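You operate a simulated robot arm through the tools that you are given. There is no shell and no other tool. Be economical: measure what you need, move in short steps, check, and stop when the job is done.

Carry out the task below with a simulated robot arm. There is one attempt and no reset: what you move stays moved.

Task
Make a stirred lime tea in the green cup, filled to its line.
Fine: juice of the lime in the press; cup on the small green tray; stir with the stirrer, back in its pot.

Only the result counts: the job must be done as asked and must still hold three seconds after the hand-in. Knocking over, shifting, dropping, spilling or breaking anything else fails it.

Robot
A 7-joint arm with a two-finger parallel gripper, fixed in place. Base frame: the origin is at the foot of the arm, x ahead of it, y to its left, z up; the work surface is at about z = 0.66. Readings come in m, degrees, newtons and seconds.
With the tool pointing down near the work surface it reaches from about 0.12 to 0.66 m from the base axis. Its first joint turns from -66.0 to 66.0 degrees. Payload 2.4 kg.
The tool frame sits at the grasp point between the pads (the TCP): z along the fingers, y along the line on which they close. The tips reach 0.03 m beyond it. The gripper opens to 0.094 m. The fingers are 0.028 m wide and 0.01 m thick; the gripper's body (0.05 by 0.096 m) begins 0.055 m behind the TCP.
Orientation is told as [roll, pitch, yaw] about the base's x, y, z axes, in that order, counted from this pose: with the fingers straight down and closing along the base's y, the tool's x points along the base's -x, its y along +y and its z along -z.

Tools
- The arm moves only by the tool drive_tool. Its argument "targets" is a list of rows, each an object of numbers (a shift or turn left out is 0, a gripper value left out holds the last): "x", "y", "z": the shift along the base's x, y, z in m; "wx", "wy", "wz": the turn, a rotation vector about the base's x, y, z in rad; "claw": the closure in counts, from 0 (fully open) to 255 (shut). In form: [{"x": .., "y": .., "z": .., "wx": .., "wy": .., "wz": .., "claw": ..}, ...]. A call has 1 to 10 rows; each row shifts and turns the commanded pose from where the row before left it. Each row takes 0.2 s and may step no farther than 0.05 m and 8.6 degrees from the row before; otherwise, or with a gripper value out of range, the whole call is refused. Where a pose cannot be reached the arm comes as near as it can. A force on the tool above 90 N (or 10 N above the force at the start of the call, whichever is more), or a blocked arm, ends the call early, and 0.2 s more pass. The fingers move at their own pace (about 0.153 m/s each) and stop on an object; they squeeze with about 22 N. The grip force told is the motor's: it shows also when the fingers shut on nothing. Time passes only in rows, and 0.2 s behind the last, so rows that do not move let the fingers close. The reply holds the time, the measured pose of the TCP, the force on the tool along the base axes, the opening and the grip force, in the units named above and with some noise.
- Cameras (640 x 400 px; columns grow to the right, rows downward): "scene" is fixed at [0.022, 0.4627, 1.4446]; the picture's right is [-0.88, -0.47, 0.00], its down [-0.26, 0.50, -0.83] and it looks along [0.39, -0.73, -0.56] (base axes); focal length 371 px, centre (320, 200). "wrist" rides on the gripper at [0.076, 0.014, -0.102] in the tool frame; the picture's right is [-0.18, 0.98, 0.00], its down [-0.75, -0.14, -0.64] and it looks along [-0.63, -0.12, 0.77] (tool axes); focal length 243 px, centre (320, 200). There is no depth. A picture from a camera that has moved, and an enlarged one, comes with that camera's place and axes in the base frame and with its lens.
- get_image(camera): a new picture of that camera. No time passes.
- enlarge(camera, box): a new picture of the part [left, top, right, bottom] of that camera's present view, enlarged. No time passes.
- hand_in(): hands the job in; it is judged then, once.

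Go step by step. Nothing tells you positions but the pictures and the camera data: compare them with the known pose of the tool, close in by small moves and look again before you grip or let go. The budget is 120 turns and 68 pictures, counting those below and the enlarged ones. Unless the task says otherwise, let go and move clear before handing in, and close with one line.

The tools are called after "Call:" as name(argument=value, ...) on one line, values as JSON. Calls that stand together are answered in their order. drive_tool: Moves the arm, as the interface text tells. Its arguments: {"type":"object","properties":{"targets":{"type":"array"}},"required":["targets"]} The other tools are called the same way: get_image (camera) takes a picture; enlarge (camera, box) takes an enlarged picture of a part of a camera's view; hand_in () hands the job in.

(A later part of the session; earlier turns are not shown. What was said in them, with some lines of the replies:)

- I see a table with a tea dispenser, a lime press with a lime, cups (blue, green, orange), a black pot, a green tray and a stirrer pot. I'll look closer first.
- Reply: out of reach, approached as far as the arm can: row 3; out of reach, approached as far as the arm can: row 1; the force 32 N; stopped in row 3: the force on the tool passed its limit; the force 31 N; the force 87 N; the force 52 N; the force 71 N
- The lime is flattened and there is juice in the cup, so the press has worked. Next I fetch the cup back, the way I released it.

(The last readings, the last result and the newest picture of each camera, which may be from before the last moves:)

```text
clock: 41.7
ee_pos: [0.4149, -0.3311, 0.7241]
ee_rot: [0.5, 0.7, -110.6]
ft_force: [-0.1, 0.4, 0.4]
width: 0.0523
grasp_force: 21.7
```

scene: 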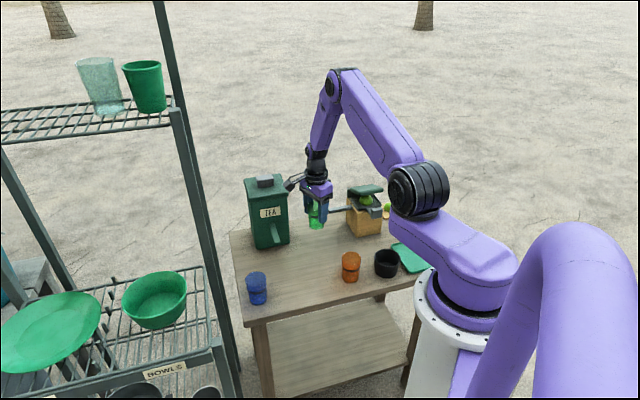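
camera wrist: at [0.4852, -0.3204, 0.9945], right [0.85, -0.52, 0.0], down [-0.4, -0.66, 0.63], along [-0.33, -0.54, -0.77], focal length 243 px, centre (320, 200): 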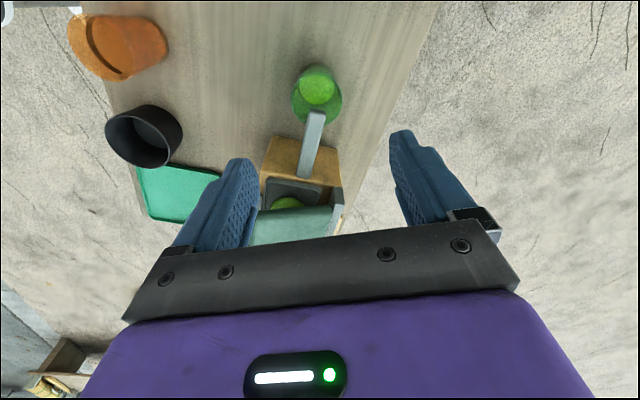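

Call:
drive_tool(targets=[{"z": 0.02}, {"x": 0.0055, "y": 0.0233, "z": 0.01, "wz": 0.1475}, {"x": 0.0055, "y": 0.0233, "wz": 0.1475}, {"x": 0.0055, "y": 0.0233, "wz": 0.1475}, {"x": 0.0055, "y": 0.0233, "wz": 0.1475}, {"x": 0.0055, "y": 0.0233, "wz": 0.1475}, {"x": 0.0055, "y": 0.0233, "wz": 0.1475}, {"x": 0.0055, "y": 0.0233, "wz": 0.1475}, {"x": 0.0055, "y": 0.0233, "wz": 0.1475}, {}])

Call:
get_image(camera="wrist")

Call:
enlarge(camera="scene", box=[230, 165, 350, 265])

```text
clock: 43.9
ee_pos: [0.4609, -0.143, 0.7531]
ee_rot: [0.3, 0.6, -42.9]
ft_force: [0.6, -0.2, -0.2]
width: 0.0522
grasp_force: 21.8
```

```text
25 pictures are left
camera wrist: at [0.4143, -0.081, 0.8544], right [0.8, 0.59, 0.0], down [0.46, -0.62, 0.63], along [0.38, -0.51, -0.77], focal length 243 px, centre (320, 200)
```

wrist: 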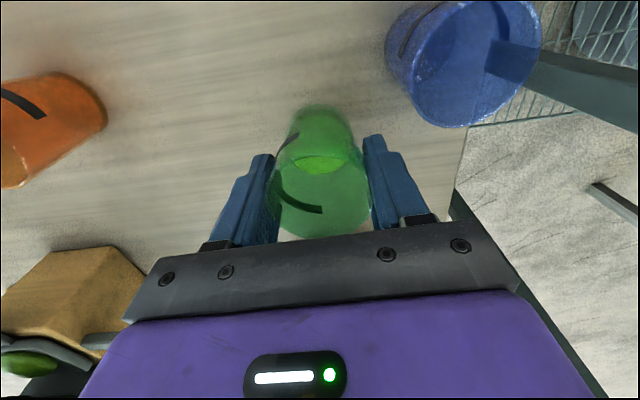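

```text
4.00 times, centred on (290, 215) of scene
camera zoom: at [0.022, 0.4627, 1.4446], right [-0.88, -0.47, 0.0], down [-0.26, 0.5, -0.83], along [0.39, -0.73, -0.56], focal length 1484 px, centre (440, 140)
```

zoom: 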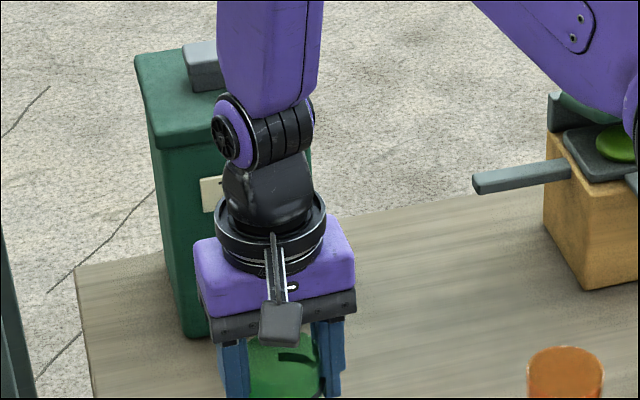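

Call:
drive_tool(targets=[{"z": -0.015}, {"z": -0.013}, {"x": 0.007, "y": -0.009}, {"x": 0.008, "y": -0.009}, {"x": 0.007, "y": -0.007}, {}])

```text
clock: 45.3
ee_pos: [0.4829, -0.1685, 0.7256]
ee_rot: [0.5, 0.6, -43.0]
ft_force: [0.3, -0.9, -0.4]
width: 0.0523
grasp_force: 21.4
```

Call:
drive_tool(targets=[{"z": -0.001}, {"x": 0.005, "y": -0.005}, {"x": 0.005, "y": -0.005}, {}])

Call:
enlarge(camera="scene", box=[230, 180, 330, 265])

```text
clock: 46.3
ee_pos: [0.4915, -0.1785, 0.7249]
ee_rot: [0.3, 0.7, -43.1]
ft_force: [0.0, 0.1, -0.6]
width: 0.0521
grasp_force: 22.3
```

```text
4.71 times, centred on (280, 222) of scene
camera zoom: at [0.022, 0.4627, 1.4446], right [-0.88, -0.47, 0.0], down [-0.26, 0.5, -0.83], along [0.39, -0.73, -0.56], focal length 1746 px, centre (508, 94)
```

zoom: 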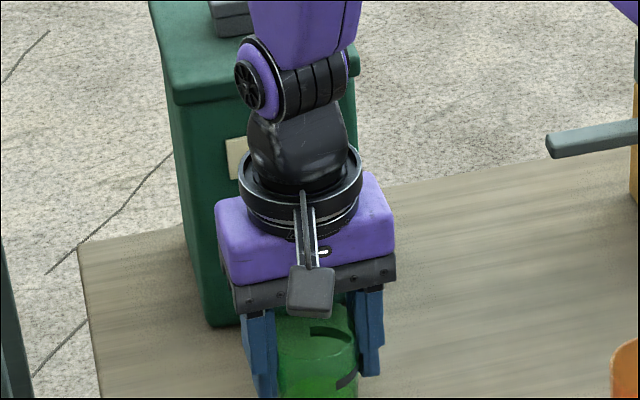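

Call:
drive_tool(targets=[{"z": -0.0015}, {"claw": 40}, {}, {}, {"z": 0.02}, {"z": 0.04}, {"z": 0.045}, {"z": 0.045}, {}])

Call:
get_image(camera="wrist")

```text
clock: 48.3
ee_pos: [0.4928, -0.1802, 0.8755]
ee_rot: [0.5, 0.8, -43.0]
ft_force: [0.4, 0.2, 0.4]
width: 0.0793
grasp_force: 0.0
```

```text
22 pictures are left
camera wrist: at [0.4467, -0.1174, 0.9764], right [0.81, 0.59, 0.0], down [0.46, -0.63, 0.63], along [0.38, -0.51, -0.78], focal length 243 px, centre (320, 200)
```

wrist: 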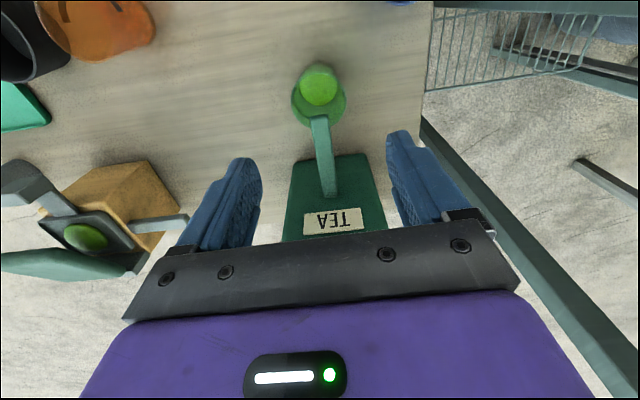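

Call:
drive_tool(targets=[{"z": 0.045, "claw": 255}, {"z": 0.045}, {"x": 0.026, "y": -0.025}, {"x": 0.026, "y": -0.025}, {"x": 0.026, "y": -0.025}, {"x": 0.026, "y": -0.025}, {}])

Call:
enlarge(camera="scene", box=[220, 130, 340, 260])

```text
clock: 49.9
ee_pos: [0.597, -0.2785, 0.9618]
ee_rot: [0.3, 0.7, -43.1]
ft_force: [0.2, 0.5, 0.2]
width: 0.0
grasp_force: 21.8
```

```text
3.08 times, centred on (280, 195) of scene
camera zoom: at [0.022, 0.4627, 1.4446], right [-0.88, -0.47, 0.0], down [-0.26, 0.5, -0.83], along [0.39, -0.73, -0.56], focal length 1142 px, centre (443, 215)
```

zoom: 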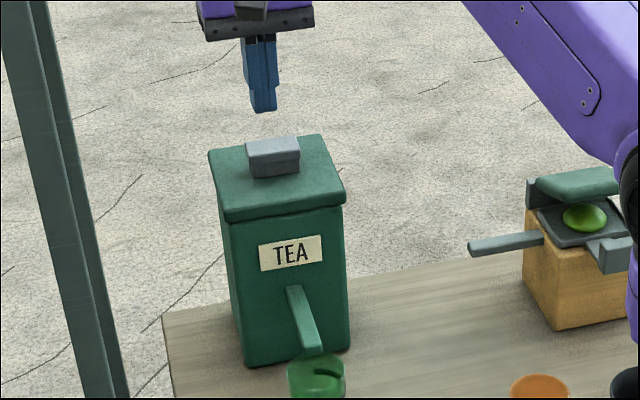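

Call:
drive_tool(targets=[{"x": -0.007, "y": -0.004, "z": -0.02}, {"z": -0.018}, {}])

Call:
drive_tool(targets=[{"z": -0.005}, {"z": -0.003}])

```text
clock: 50.7
ee_pos: [0.5916, -0.2831, 0.9256]
ee_rot: [0.4, 0.7, -43.1]
ft_force: [0.3, 1.3, -0.5]
width: 0.0
grasp_force: 21.6
```

```text
clock: 51.3
ee_pos: [0.5906, -0.2834, 0.9163]
ee_rot: [0.4, 0.6, -43.0]
ft_force: [1.0, 0.0, 1.1]
width: 0.0
grasp_force: 22.3
```

Call:
drive_tool(targets=[{"z": -0.003}, {}])

Call:
drive_tool(targets=[{"z": -0.003}, {}])

```text
clock: 51.9
ee_pos: [0.5907, -0.2825, 0.9141]
ee_rot: [0.4, 0.6, -42.9]
ft_force: [0.8, 0.7, 1.2]
width: 0.0
grasp_force: 22.2
```

```text
clock: 52.5
ee_pos: [0.5895, -0.2823, 0.9108]
ee_rot: [0.4, 0.6, -43.0]
ft_force: [1.2, 0.1, 3.5]
width: 0.0
grasp_force: 21.7
```

Call:
drive_tool(targets=[{"z": -0.003}])

Call:
enlarge(camera="scene", box=[260, 220, 340, 270])

```text
clock: 52.9
ee_pos: [0.5891, -0.2826, 0.9085]
ee_rot: [0.4, 0.6, -42.9]
ft_force: [2.1, 0.9, 2.7]
width: 0.0001
grasp_force: 21.7
```

```text
8.00 times, centred on (300, 245) of scene
camera zoom: at [0.022, 0.4627, 1.4446], right [-0.88, -0.47, 0.0], down [-0.26, 0.5, -0.83], along [0.39, -0.73, -0.56], focal length 2968 px, centre (480, -160)
```

zoom: 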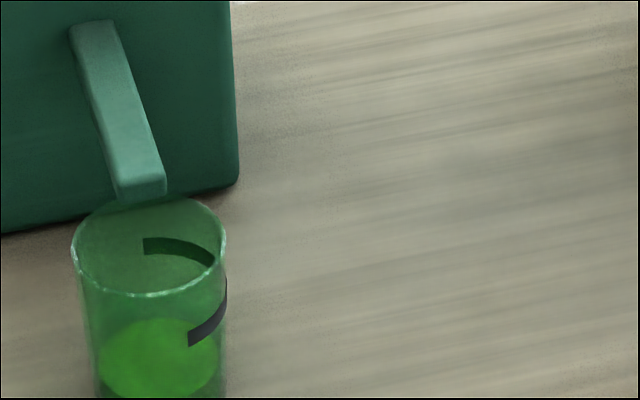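

Call:
drive_tool(targets=[{"z": 0.02}, {"z": 0.035, "claw": 40}, {"x": -0.025, "y": 0.0255}, {"x": -0.025, "y": 0.0255}, {"x": -0.025, "y": 0.0255}, {"x": -0.0215, "y": 0.0255}, {"z": -0.045}, {"z": -0.04}, {}])

```text
clock: 54.9
ee_pos: [0.4932, -0.1815, 0.8765]
ee_rot: [0.4, 0.5, -43.0]
ft_force: [-0.2, 0.5, 0.0]
width: 0.0791
grasp_force: 0.0
```

Call:
drive_tool(targets=[{"x": -0.0015, "y": 0.002, "z": -0.03}, {"z": -0.04}, {"z": -0.042}, {"z": -0.04}, {"claw": 255}, {}, {}])

```text
clock: 56.5
ee_pos: [0.4921, -0.1803, 0.7223]
ee_rot: [0.4, 0.6, -42.9]
ft_force: [-0.2, -0.1, 0.3]
width: 0.0524
grasp_force: 21.6
```

Call:
drive_tool(targets=[{"z": 0.001}, {"x": 0.004, "y": -0.004}, {"x": 0.004, "y": -0.004}, {"z": -0.001}, {}])

Call:
drive_tool(targets=[{"claw": 40}, {}, {}, {"z": 0.02}, {"z": 0.04}, {"z": 0.045}, {"z": 0.045}, {"z": 0.045, "claw": 255}, {}])

Call:
enlarge(camera="scene", box=[260, 215, 340, 275])

```text
clock: 57.7
ee_pos: [0.4991, -0.1876, 0.7252]
ee_rot: [0.5, 0.7, -42.9]
ft_force: [-0.5, -0.2, 0.9]
width: 0.0517
grasp_force: 21.7
```

```text
clock: 59.7
ee_pos: [0.4986, -0.1894, 0.9187]
ee_rot: [0.4, 0.6, -43.0]
ft_force: [-0.3, -0.2, 0.4]
width: 0.0
grasp_force: 22.3
```

```text
6.67 times, centred on (300, 245) of scene
camera zoom: at [0.022, 0.4627, 1.4446], right [-0.88, -0.47, 0.0], down [-0.26, 0.5, -0.83], along [0.39, -0.73, -0.56], focal length 2473 px, centre (453, -100)
```

zoom: 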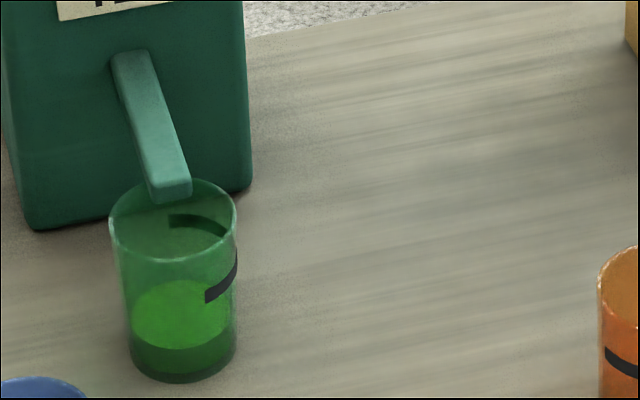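

Call:
drive_tool(targets=[{"z": 0.04}, {"x": 0.0226, "y": -0.0234}, {"x": 0.0226, "y": -0.0234}, {"x": 0.0226, "y": -0.0234}, {"x": 0.0226, "y": -0.0234}, {"z": -0.035}, {"z": -0.014}, {}])

Call:
drive_tool(targets=[{"z": -0.004}, {"z": -0.002}])

Call:
enlarge(camera="scene", box=[230, 165, 330, 265])

```text
clock: 61.5
ee_pos: [0.5922, -0.2811, 0.9135]
ee_rot: [0.4, 0.7, -42.9]
ft_force: [0.8, -1.6, 2.3]
width: 0.0
grasp_force: 22.3
```

```text
clock: 62.1
ee_pos: [0.5926, -0.2815, 0.9063]
ee_rot: [0.5, 0.7, -42.9]
ft_force: [2.0, 1.0, 4.3]
width: 0.0
grasp_force: 22.4
```

```text
4.00 times, centred on (280, 215) of scene
camera zoom: at [0.022, 0.4627, 1.4446], right [-0.88, -0.47, 0.0], down [-0.26, 0.5, -0.83], along [0.39, -0.73, -0.56], focal length 1484 px, centre (480, 140)
```

zoom: 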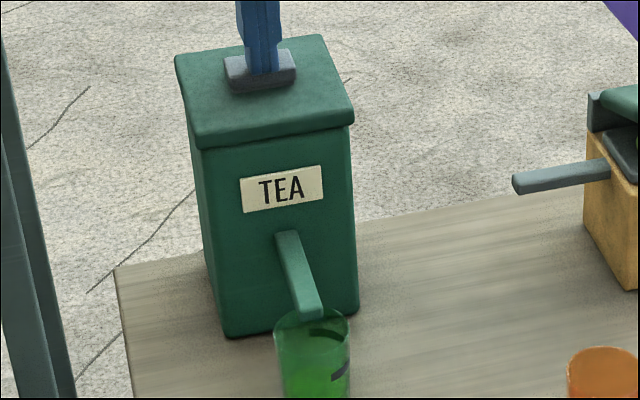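

Call:
drive_tool(targets=[{"z": -0.003}])

```text
clock: 62.5
ee_pos: [0.5902, -0.2819, 0.9048]
ee_rot: [0.4, 0.5, -43.0]
ft_force: [-1.4, 4.6, 16.9]
width: 0.0
grasp_force: 22.5
```

Call:
enlarge(camera="scene", box=[260, 215, 340, 275])

```text
6.67 times, centred on (300, 245) of scene
camera zoom: at [0.0216, 0.4629, 1.4445], right [-0.88, -0.47, 0.0], down [-0.26, 0.5, -0.83], along [0.39, -0.73, -0.56], focal length 2473 px, centre (453, -100)
```

zoom: 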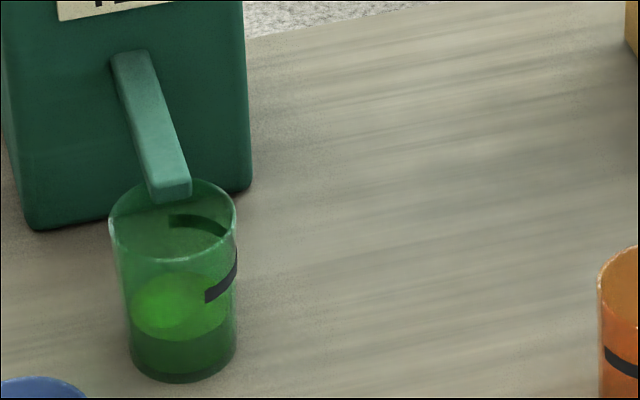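

Call:
drive_tool(targets=[{}, {}])

Call:
enlarge(camera="scene", box=[260, 215, 340, 275])

```text
clock: 63.1
ee_pos: [0.5922, -0.2813, 0.9048]
ee_rot: [0.5, 0.5, -43.1]
ft_force: [0.4, 6.3, 22.3]
width: 0.0
grasp_force: 22.3
```

```text
6.67 times, centred on (300, 245) of scene
camera zoom: at [0.0216, 0.463, 1.4445], right [-0.88, -0.47, 0.0], down [-0.26, 0.5, -0.83], along [0.39, -0.73, -0.56], focal length 2473 px, centre (453, -100)
```

zoom: 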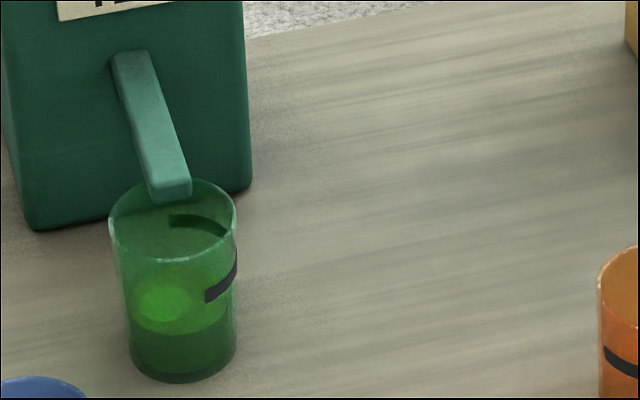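

Call:
drive_tool(targets=[{}, {}, {}, {}, {}, {}, {}, {}])

Call:
enlarge(camera="scene", box=[260, 215, 340, 275])

```text
clock: 64.9
ee_pos: [0.5911, -0.2819, 0.9048]
ee_rot: [0.5, 0.4, -43.0]
ft_force: [4.6, 7.3, 24.4]
width: 0.0001
grasp_force: 22.4
```

```text
6.67 times, centred on (300, 245) of scene
camera zoom: at [0.0217, 0.4631, 1.4445], right [-0.88, -0.47, 0.0], down [-0.26, 0.5, -0.83], along [0.39, -0.73, -0.56], focal length 2473 px, centre (453, -100)
```

zoom: 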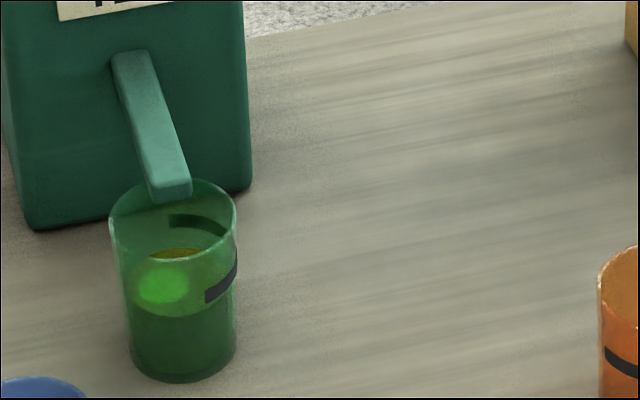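

Call:
drive_tool(targets=[{}, {}, {}])

Call:
enlarge(camera="scene", box=[280, 235, 320, 265])

```text
clock: 65.7
ee_pos: [0.5906, -0.2807, 0.9047]
ee_rot: [0.5, 0.5, -42.9]
ft_force: [4.8, 7.7, 24.3]
width: 0.0
grasp_force: 22.4
```

```text
13.33 times, centred on (300, 250) of scene
camera zoom: at [0.0217, 0.4631, 1.4445], right [-0.88, -0.47, 0.0], down [-0.26, 0.5, -0.83], along [0.39, -0.73, -0.56], focal length 4947 px, centre (587, -467)
```

zoom: 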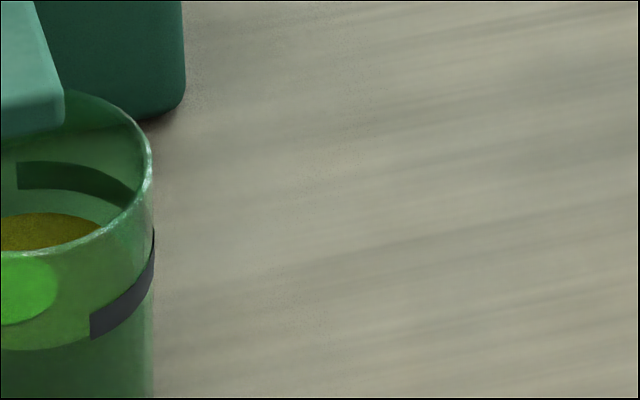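

Call:
drive_tool(targets=[{}, {}, {}])

Call:
enlarge(camera="scene", box=[270, 235, 310, 265])

```text
clock: 66.5
ee_pos: [0.5924, -0.2821, 0.9039]
ee_rot: [0.3, 0.5, -43.0]
ft_force: [5.0, 6.5, 24.1]
width: 0.0
grasp_force: 21.8
```

```text
13.33 times, centred on (290, 250) of scene
camera zoom: at [0.0217, 0.4631, 1.4445], right [-0.88, -0.47, 0.0], down [-0.26, 0.5, -0.83], along [0.39, -0.73, -0.56], focal length 4947 px, centre (720, -467)
```

zoom: 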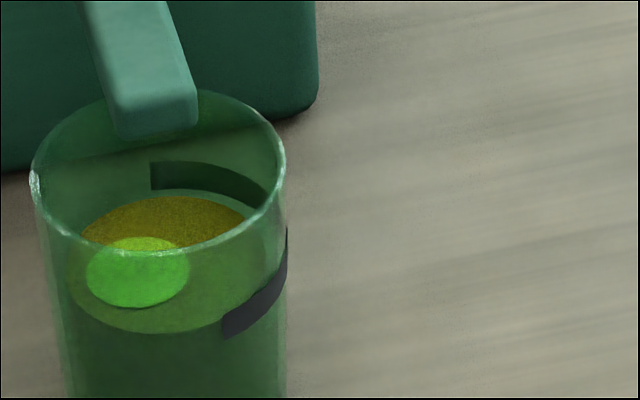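

Call:
drive_tool(targets=[{}, {"z": 0.02}, {"z": 0.04}, {}])

Call:
enlarge(camera="scene", box=[270, 235, 310, 265])

```text
clock: 67.5
ee_pos: [0.5896, -0.2817, 0.9624]
ee_rot: [0.4, 0.8, -43.1]
ft_force: [0.3, 0.0, -0.2]
width: 0.0001
grasp_force: 21.9
```

```text
13.33 times, centred on (290, 250) of scene
camera zoom: at [0.022, 0.4627, 1.4446], right [-0.88, -0.47, 0.0], down [-0.26, 0.5, -0.83], along [0.39, -0.73, -0.56], focal length 4947 px, centre (720, -467)
```

zoom: 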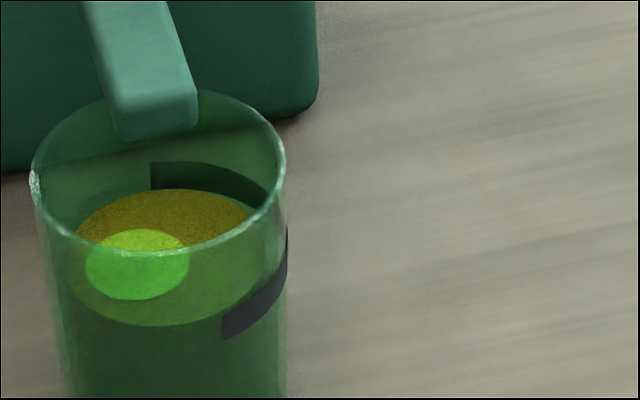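

Call:
drive_tool(targets=[{"x": -0.0228, "y": 0.0233, "claw": 40}, {"x": -0.0228, "y": 0.0233}, {"x": -0.0228, "y": 0.0233}, {"x": -0.0227, "y": 0.0233}, {"z": -0.04}, {"z": -0.045}, {}])

```text
clock: 69.1
ee_pos: [0.4993, -0.1897, 0.8799]
ee_rot: [0.4, 0.5, -42.9]
ft_force: [0.4, -0.6, -0.5]
width: 0.0794
grasp_force: 0.1
```

Call:
drive_tool(targets=[{"z": -0.045, "y": 0.001}, {"z": -0.045}, {"z": -0.045}, {"z": -0.02}, {}, {"claw": 255}, {}, {}])

Call:
drive_tool(targets=[{"z": 0.001}, {"x": -0.004, "y": 0.004}, {"x": -0.007, "y": 0.007}, {"x": -0.008, "y": 0.008}, {"x": -0.008, "y": 0.008}, {"x": -0.006, "y": 0.006}, {"z": 0.01}, {"z": 0.02}, {"z": 0.02}, {"z": 0.01}])

```text
clock: 70.9
ee_pos: [0.5, -0.1864, 0.7233]
ee_rot: [0.4, 0.8, -43.0]
ft_force: [-0.4, -1.4, -0.3]
width: 0.0522
grasp_force: 22.4
```

```text
clock: 73.1
ee_pos: [0.4668, -0.1554, 0.7843]
ee_rot: [0.4, 0.7, -43.0]
ft_force: [-0.6, -0.4, 0.0]
width: 0.0519
grasp_force: 21.8
```

Call:
drive_tool(targets=[{"z": 0.015}, {"z": 0.02}, {"z": 0.015}, {"x": -0.01, "y": -0.009}, {"x": -0.02, "y": -0.017}, {"x": -0.025, "y": -0.021}, {"x": -0.025, "y": -0.021}, {"x": -0.025, "y": -0.021}, {"x": -0.025, "y": -0.021}, {"x": -0.025, "y": -0.021}])

Call:
drive_tool(targets=[{"x": -0.025, "y": -0.021}, {"x": -0.025, "y": -0.021}, {"x": -0.025, "y": -0.021}, {"x": -0.025, "y": -0.021}, {"x": -0.025, "y": -0.021}, {"x": -0.02, "y": -0.017}, {"x": -0.01, "y": -0.009}, {}])

Call:
get_image(camera="wrist")

```text
clock: 75.3
ee_pos: [0.3109, -0.2865, 0.8351]
ee_rot: [0.4, 0.5, -43.0]
ft_force: [-0.8, -0.5, 0.1]
width: 0.0521
grasp_force: 21.7
```

```text
clock: 77.1
ee_pos: [0.1563, -0.417, 0.834]
ee_rot: [0.4, 0.8, -43.1]
ft_force: [-0.3, 0.0, -0.4]
width: 0.052
grasp_force: 22.2
```

```text
11 pictures are left
camera wrist: at [0.1096, -0.3546, 0.9358], right [0.81, 0.59, 0.0], down [0.46, -0.63, 0.63], along [0.38, -0.51, -0.77], focal length 243 px, centre (320, 200)
```

wrist: 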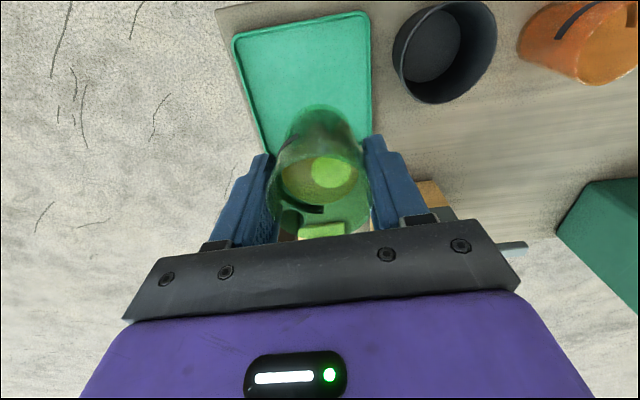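

Call:
drive_tool(targets=[{"x": -0.008, "y": -0.005}, {"z": -0.025}, {"z": -0.03}, {"z": -0.025}, {"z": -0.012}, {"z": -0.006}, {}])

```text
clock: 78.7
ee_pos: [0.1485, -0.4226, 0.7363]
ee_rot: [0.5, 0.6, -43.0]
ft_force: [-0.1, -0.2, 0.2]
width: 0.0519
grasp_force: 22.0
```

Call:
drive_tool(targets=[{"z": -0.003}, {"z": -0.002}, {"z": -0.002}, {}])

```text
clock: 79.7
ee_pos: [0.148, -0.4215, 0.7311]
ee_rot: [0.3, 0.7, -43.0]
ft_force: [-0.5, 0.8, -0.6]
width: 0.0522
grasp_force: 22.1
```

Call:
drive_tool(targets=[{"z": -0.002}, {"z": -0.0015}, {}])

```text
clock: 80.5
ee_pos: [0.1464, -0.422, 0.7268]
ee_rot: [0.4, 0.5, -42.9]
ft_force: [3.4, 1.1, 16.3]
width: 0.0522
grasp_force: 22.2
```

Call:
drive_tool(targets=[{"z": 0.001}, {"claw": 60}, {}, {"claw": 20}, {}, {"z": 0.03}, {"z": 0.045}, {"z": 0.045}, {"z": 0.045}, {}])

Call:
get_image(camera="wrist")

```text
clock: 82.7
ee_pos: [0.147, -0.4218, 0.8912]
ee_rot: [0.4, 0.7, -43.1]
ft_force: [0.0, -0.5, -0.3]
width: 0.0868
grasp_force: 0.1
```

```text
10 pictures are left
camera wrist: at [0.1008, -0.3598, 0.9924], right [0.81, 0.59, 0.01], down [0.46, -0.63, 0.63], along [0.38, -0.51, -0.78], focal length 243 px, centre (320, 200)
```

wrist: 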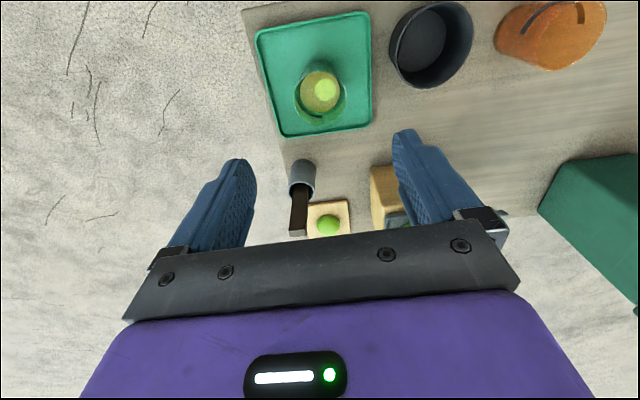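

Call:
enlarge(camera="wrist", box=[260, 140, 350, 240])

```text
4.00 times, centred on (305, 190) of wrist
camera zoom: at [0.1008, -0.3598, 0.9924], right [0.81, 0.59, 0.01], down [0.46, -0.63, 0.63], along [0.38, -0.51, -0.78], focal length 970 px, centre (380, 240)
```

zoom: 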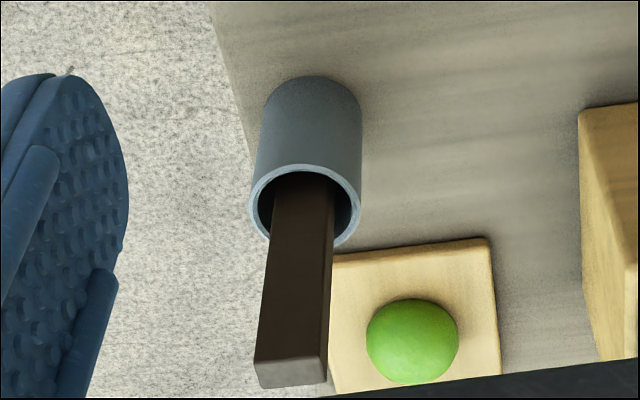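

Call:
drive_tool(targets=[{"x": 0.0145, "y": -0.031, "claw": 100}, {"x": 0.0145, "y": -0.031}, {"x": 0.0145, "y": -0.031}, {"x": 0.0145, "y": -0.03}, {}])

```text
clock: 83.9
ee_pos: [0.2056, -0.5436, 0.8902]
ee_rot: [0.5, 0.7, -43.1]
ft_force: [0.3, 0.7, -0.5]
width: 0.0571
grasp_force: 0.0
```

Call:
get_image(camera="wrist")

```text
8 pictures are left
camera wrist: at [0.1592, -0.4826, 0.9908], right [0.81, 0.59, 0.0], down [0.46, -0.63, 0.63], along [0.38, -0.51, -0.77], focal length 243 px, centre (320, 200)
```

wrist: 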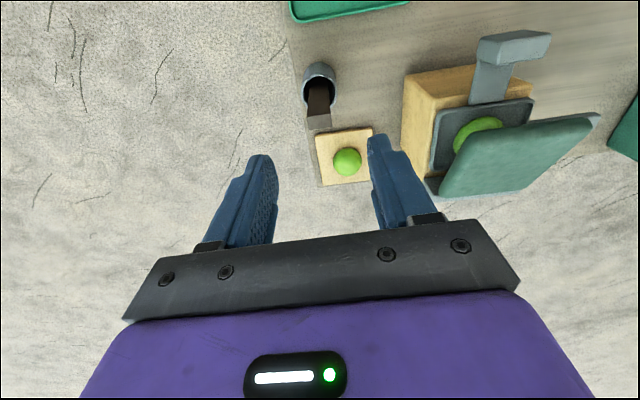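

Call:
drive_tool(targets=[{"y": -0.001, "z": -0.04}, {"z": -0.04}, {"z": -0.02}, {"z": -0.018}, {}])

Call:
drive_tool(targets=[{"claw": 255}, {}, {}])

```text
clock: 85.1
ee_pos: [0.205, -0.5477, 0.7727]
ee_rot: [0.4, 0.7, -43.0]
ft_force: [-0.6, -0.2, 0.2]
width: 0.0572
grasp_force: 0.0
```

```text
clock: 85.9
ee_pos: [0.2047, -0.5462, 0.7728]
ee_rot: [0.4, 0.8, -43.0]
ft_force: [-0.5, 0.9, 0.4]
width: 0.0192
grasp_force: 22.2
```

Call:
drive_tool(targets=[{"z": 0.02}, {"z": 0.03}, {"z": 0.035}, {"z": 0.035}, {"x": -0.014, "y": 0.031}, {"x": -0.014, "y": 0.031}, {"x": -0.014, "y": 0.031}, {"x": -0.0152, "y": 0.0315}, {}])

Call:
get_image(camera="wrist")

```text
clock: 87.9
ee_pos: [0.149, -0.4194, 0.8906]
ee_rot: [0.5, 0.6, -43.0]
ft_force: [0.6, 0.3, -0.9]
width: 0.0193
grasp_force: 21.5
```

```text
7 pictures are left
camera wrist: at [0.1025, -0.357, 0.9928], right [0.81, 0.59, 0.0], down [0.46, -0.63, 0.63], along [0.38, -0.51, -0.77], focal length 243 px, centre (320, 200)
```

wrist: 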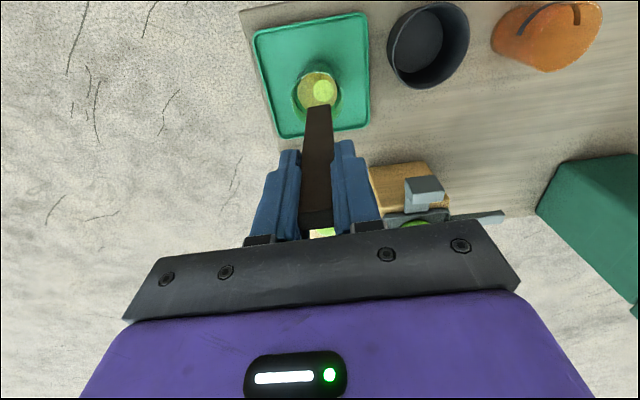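

Call:
drive_tool(targets=[{"x": -0.003}, {"z": -0.03}, {"z": -0.025}, {"z": -0.02}, {"z": -0.02}, {}])

```text
clock: 89.3
ee_pos: [0.1468, -0.4196, 0.7986]
ee_rot: [0.4, 0.6, -42.9]
ft_force: [0.2, 0.3, -0.9]
width: 0.0194
grasp_force: 22.0
```

Call:
drive_tool(targets=[{"x": 0.005}, {"x": -0.005, "y": 0.005}, {"x": -0.005, "y": -0.005}, {"x": 0.005, "y": -0.005}, {"x": 0.005, "y": 0.005}, {"x": -0.005, "y": 0.005}, {"x": -0.005, "y": -0.005}, {"x": 0.005, "y": -0.005}, {"x": 0.005, "y": 0.005}])

Call:
enlarge(camera="wrist", box=[260, 40, 380, 150])

```text
clock: 91.3
ee_pos: [0.1497, -0.4196, 0.7995]
ee_rot: [0.3, 0.7, -43.0]
ft_force: [1.0, 0.3, 0.0]
width: 0.0193
grasp_force: 22.2
```

```text
3.64 times, centred on (320, 95) of wrist
camera zoom: at [0.1038, -0.3583, 0.8999], right [0.81, 0.59, 0.0], down [0.46, -0.63, 0.63], along [0.38, -0.51, -0.77], focal length 882 px, centre (320, 582)
```

zoom: 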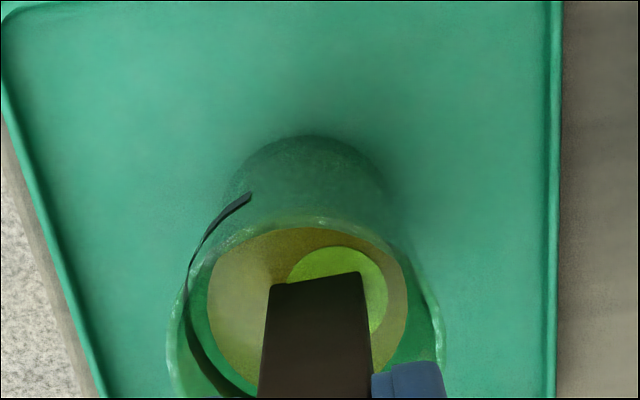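

Call:
drive_tool(targets=[{"z": -0.008}, {"x": -0.005, "y": 0.006}, {"x": -0.006, "y": -0.006}, {"x": 0.006, "y": -0.006}, {"x": 0.006, "y": 0.006}, {"x": -0.006, "y": 0.006}, {"x": -0.006, "y": -0.006}, {"x": 0.006, "y": -0.006}, {"x": 0.006, "y": 0.006}, {"x": -0.006, "y": 0.006}])

Call:
drive_tool(targets=[{"x": -0.006, "y": -0.006}, {"x": 0.006, "y": -0.006}, {"x": 0.006, "y": 0.006}, {"x": -0.006, "y": 0.006}, {"x": -0.006, "y": -0.006}, {"x": 0.006, "y": -0.006}, {"x": 0.006, "y": 0.006}, {"x": -0.006, "y": 0.006}])

Call:
enlarge(camera="wrist", box=[260, 40, 380, 150])

```text
clock: 93.5
ee_pos: [0.1459, -0.4151, 0.7904]
ee_rot: [0.3, 0.6, -43.0]
ft_force: [0.0, 0.8, -0.2]
width: 0.0191
grasp_force: 21.8
```

```text
clock: 95.3
ee_pos: [0.1457, -0.4158, 0.7911]
ee_rot: [0.4, 0.7, -43.0]
ft_force: [-0.6, -0.1, -0.7]
width: 0.0192
grasp_force: 21.5
```

```text
3.64 times, centred on (320, 95) of wrist
camera zoom: at [0.0998, -0.3532, 0.8927], right [0.81, 0.59, 0.0], down [0.46, -0.63, 0.63], along [0.38, -0.51, -0.77], focal length 882 px, centre (320, 582)
```

zoom: 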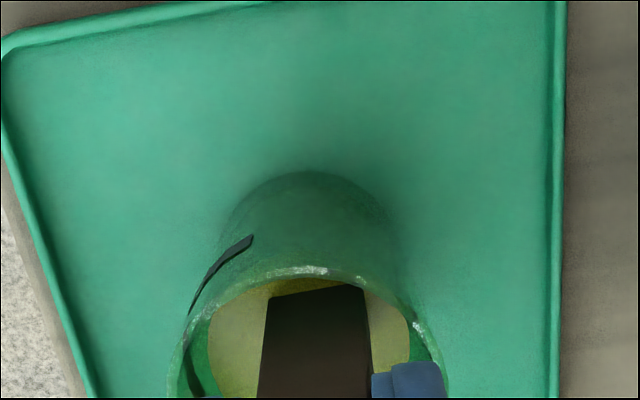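

Call:
drive_tool(targets=[{"y": -0.006}, {"z": 0.02}, {"z": 0.02}, {"z": 0.025}, {"z": 0.035}, {}, {}])

Call:
drive_tool(targets=[{"x": 0.015, "y": -0.031}, {"x": 0.015, "y": -0.031}, {"x": 0.015, "y": -0.031}, {"x": 0.0152, "y": -0.0315}, {}, {}])

Call:
get_image(camera="wrist")

```text
clock: 96.9
ee_pos: [0.1447, -0.4187, 0.8896]
ee_rot: [0.4, 0.7, -43.0]
ft_force: [0.2, 0.0, 0.5]
width: 0.0191
grasp_force: 22.2
```

```text
clock: 98.3
ee_pos: [0.2062, -0.545, 0.8908]
ee_rot: [0.4, 0.6, -43.0]
ft_force: [-0.4, 0.4, 0.5]
width: 0.0192
grasp_force: 22.0
```

```text
4 pictures are left
camera wrist: at [0.1607, -0.4828, 0.9916], right [0.81, 0.59, 0.0], down [0.46, -0.63, 0.63], along [0.38, -0.51, -0.77], focal length 243 px, centre (320, 200)
```

wrist: 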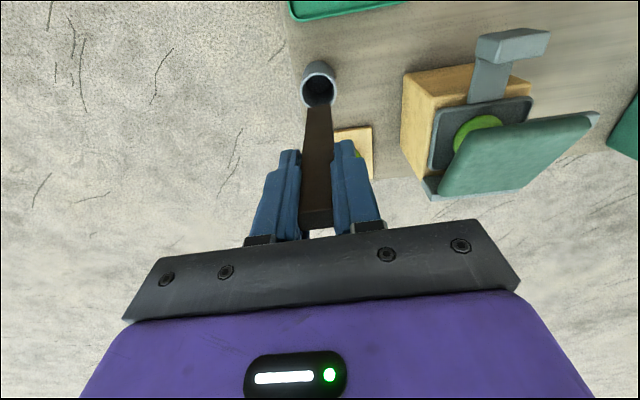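

Call:
drive_tool(targets=[{"z": -0.03}, {"z": -0.025}, {"z": -0.01}, {"z": -0.01}, {"z": -0.01}, {}])

```text
clock: 99.7
ee_pos: [0.2054, -0.5441, 0.8059]
ee_rot: [0.4, 0.6, -43.0]
ft_force: [0.9, 0.1, 0.0]
width: 0.0193
grasp_force: 22.1
```

Call:
drive_tool(targets=[{"z": -0.01}, {"z": -0.01}, {"z": -0.008}, {"z": -0.003}, {}])

```text
clock: 100.9
ee_pos: [0.2054, -0.5447, 0.7733]
ee_rot: [0.4, 0.6, -43.0]
ft_force: [-0.5, 0.5, -0.1]
width: 0.0194
grasp_force: 22.3
```

Call:
drive_tool(targets=[{"claw": 210}, {"claw": 150}, {"claw": 100}, {}, {"z": 0.03}, {"z": 0.045}, {"z": 0.045}, {"x": -0.01, "y": 0.03, "z": 0.03}, {"x": -0.01, "y": 0.03, "z": 0.03}, {}])

Call:
get_image(camera="wrist")

```text
clock: 103.1
ee_pos: [0.1843, -0.4836, 0.9542]
ee_rot: [0.4, 0.8, -43.0]
ft_force: [-0.4, 0.1, -0.1]
width: 0.0571
grasp_force: 0.0
```

```text
3 pictures are left
camera wrist: at [0.139, -0.4217, 1.0554], right [0.81, 0.59, 0.0], down [0.46, -0.63, 0.63], along [0.38, -0.51, -0.77], focal length 243 px, centre (320, 200)
```

wrist: 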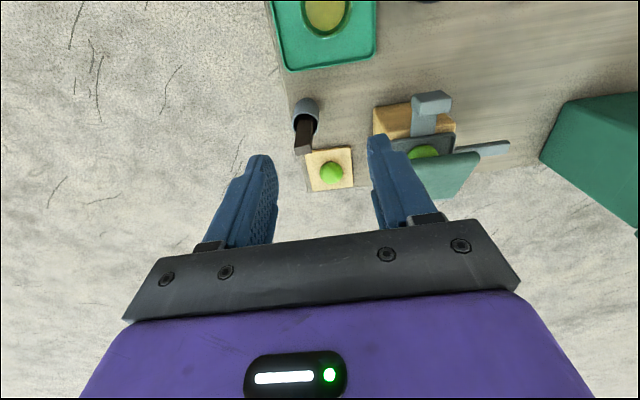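

Call:
drive_tool(targets=[{"x": -0.02, "y": 0.04}, {"x": -0.02, "y": 0.045}, {"x": -0.01, "y": 0.045}, {}])

Call:
enlarge(camera="wrist", box=[270, 70, 390, 190])

```text
clock: 104.1
ee_pos: [0.1359, -0.3535, 0.957]
ee_rot: [0.4, 0.6, -42.9]
ft_force: [-0.7, -1.1, -0.3]
width: 0.0571
grasp_force: 0.1
```

```text
3.33 times, centred on (330, 130) of wrist
camera zoom: at [0.0899, -0.2922, 1.057], right [0.8, 0.59, 0.0], down [0.46, -0.62, 0.63], along [0.38, -0.51, -0.77], focal length 809 px, centre (287, 433)
```

zoom: 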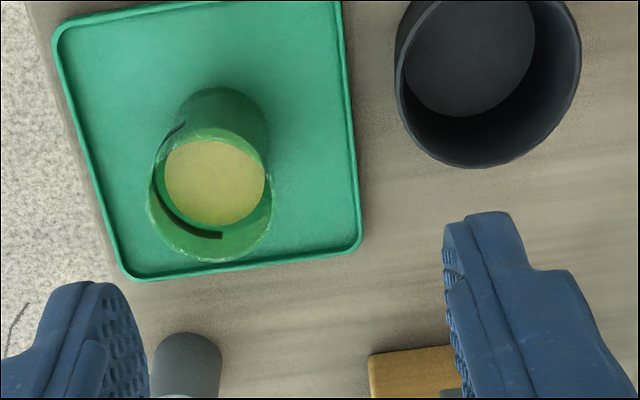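

The tea is one even colour with its surface level with the line. The cup is on the tray, the stirrer is in its pot and the gripper is clear, so I hand in now.

Call:
hand_in()

```text
The job is handed in.
```

The green cup now holds a stirred lime tea filled to its line and stands on the small green tray, with the stirrer back in its pot.
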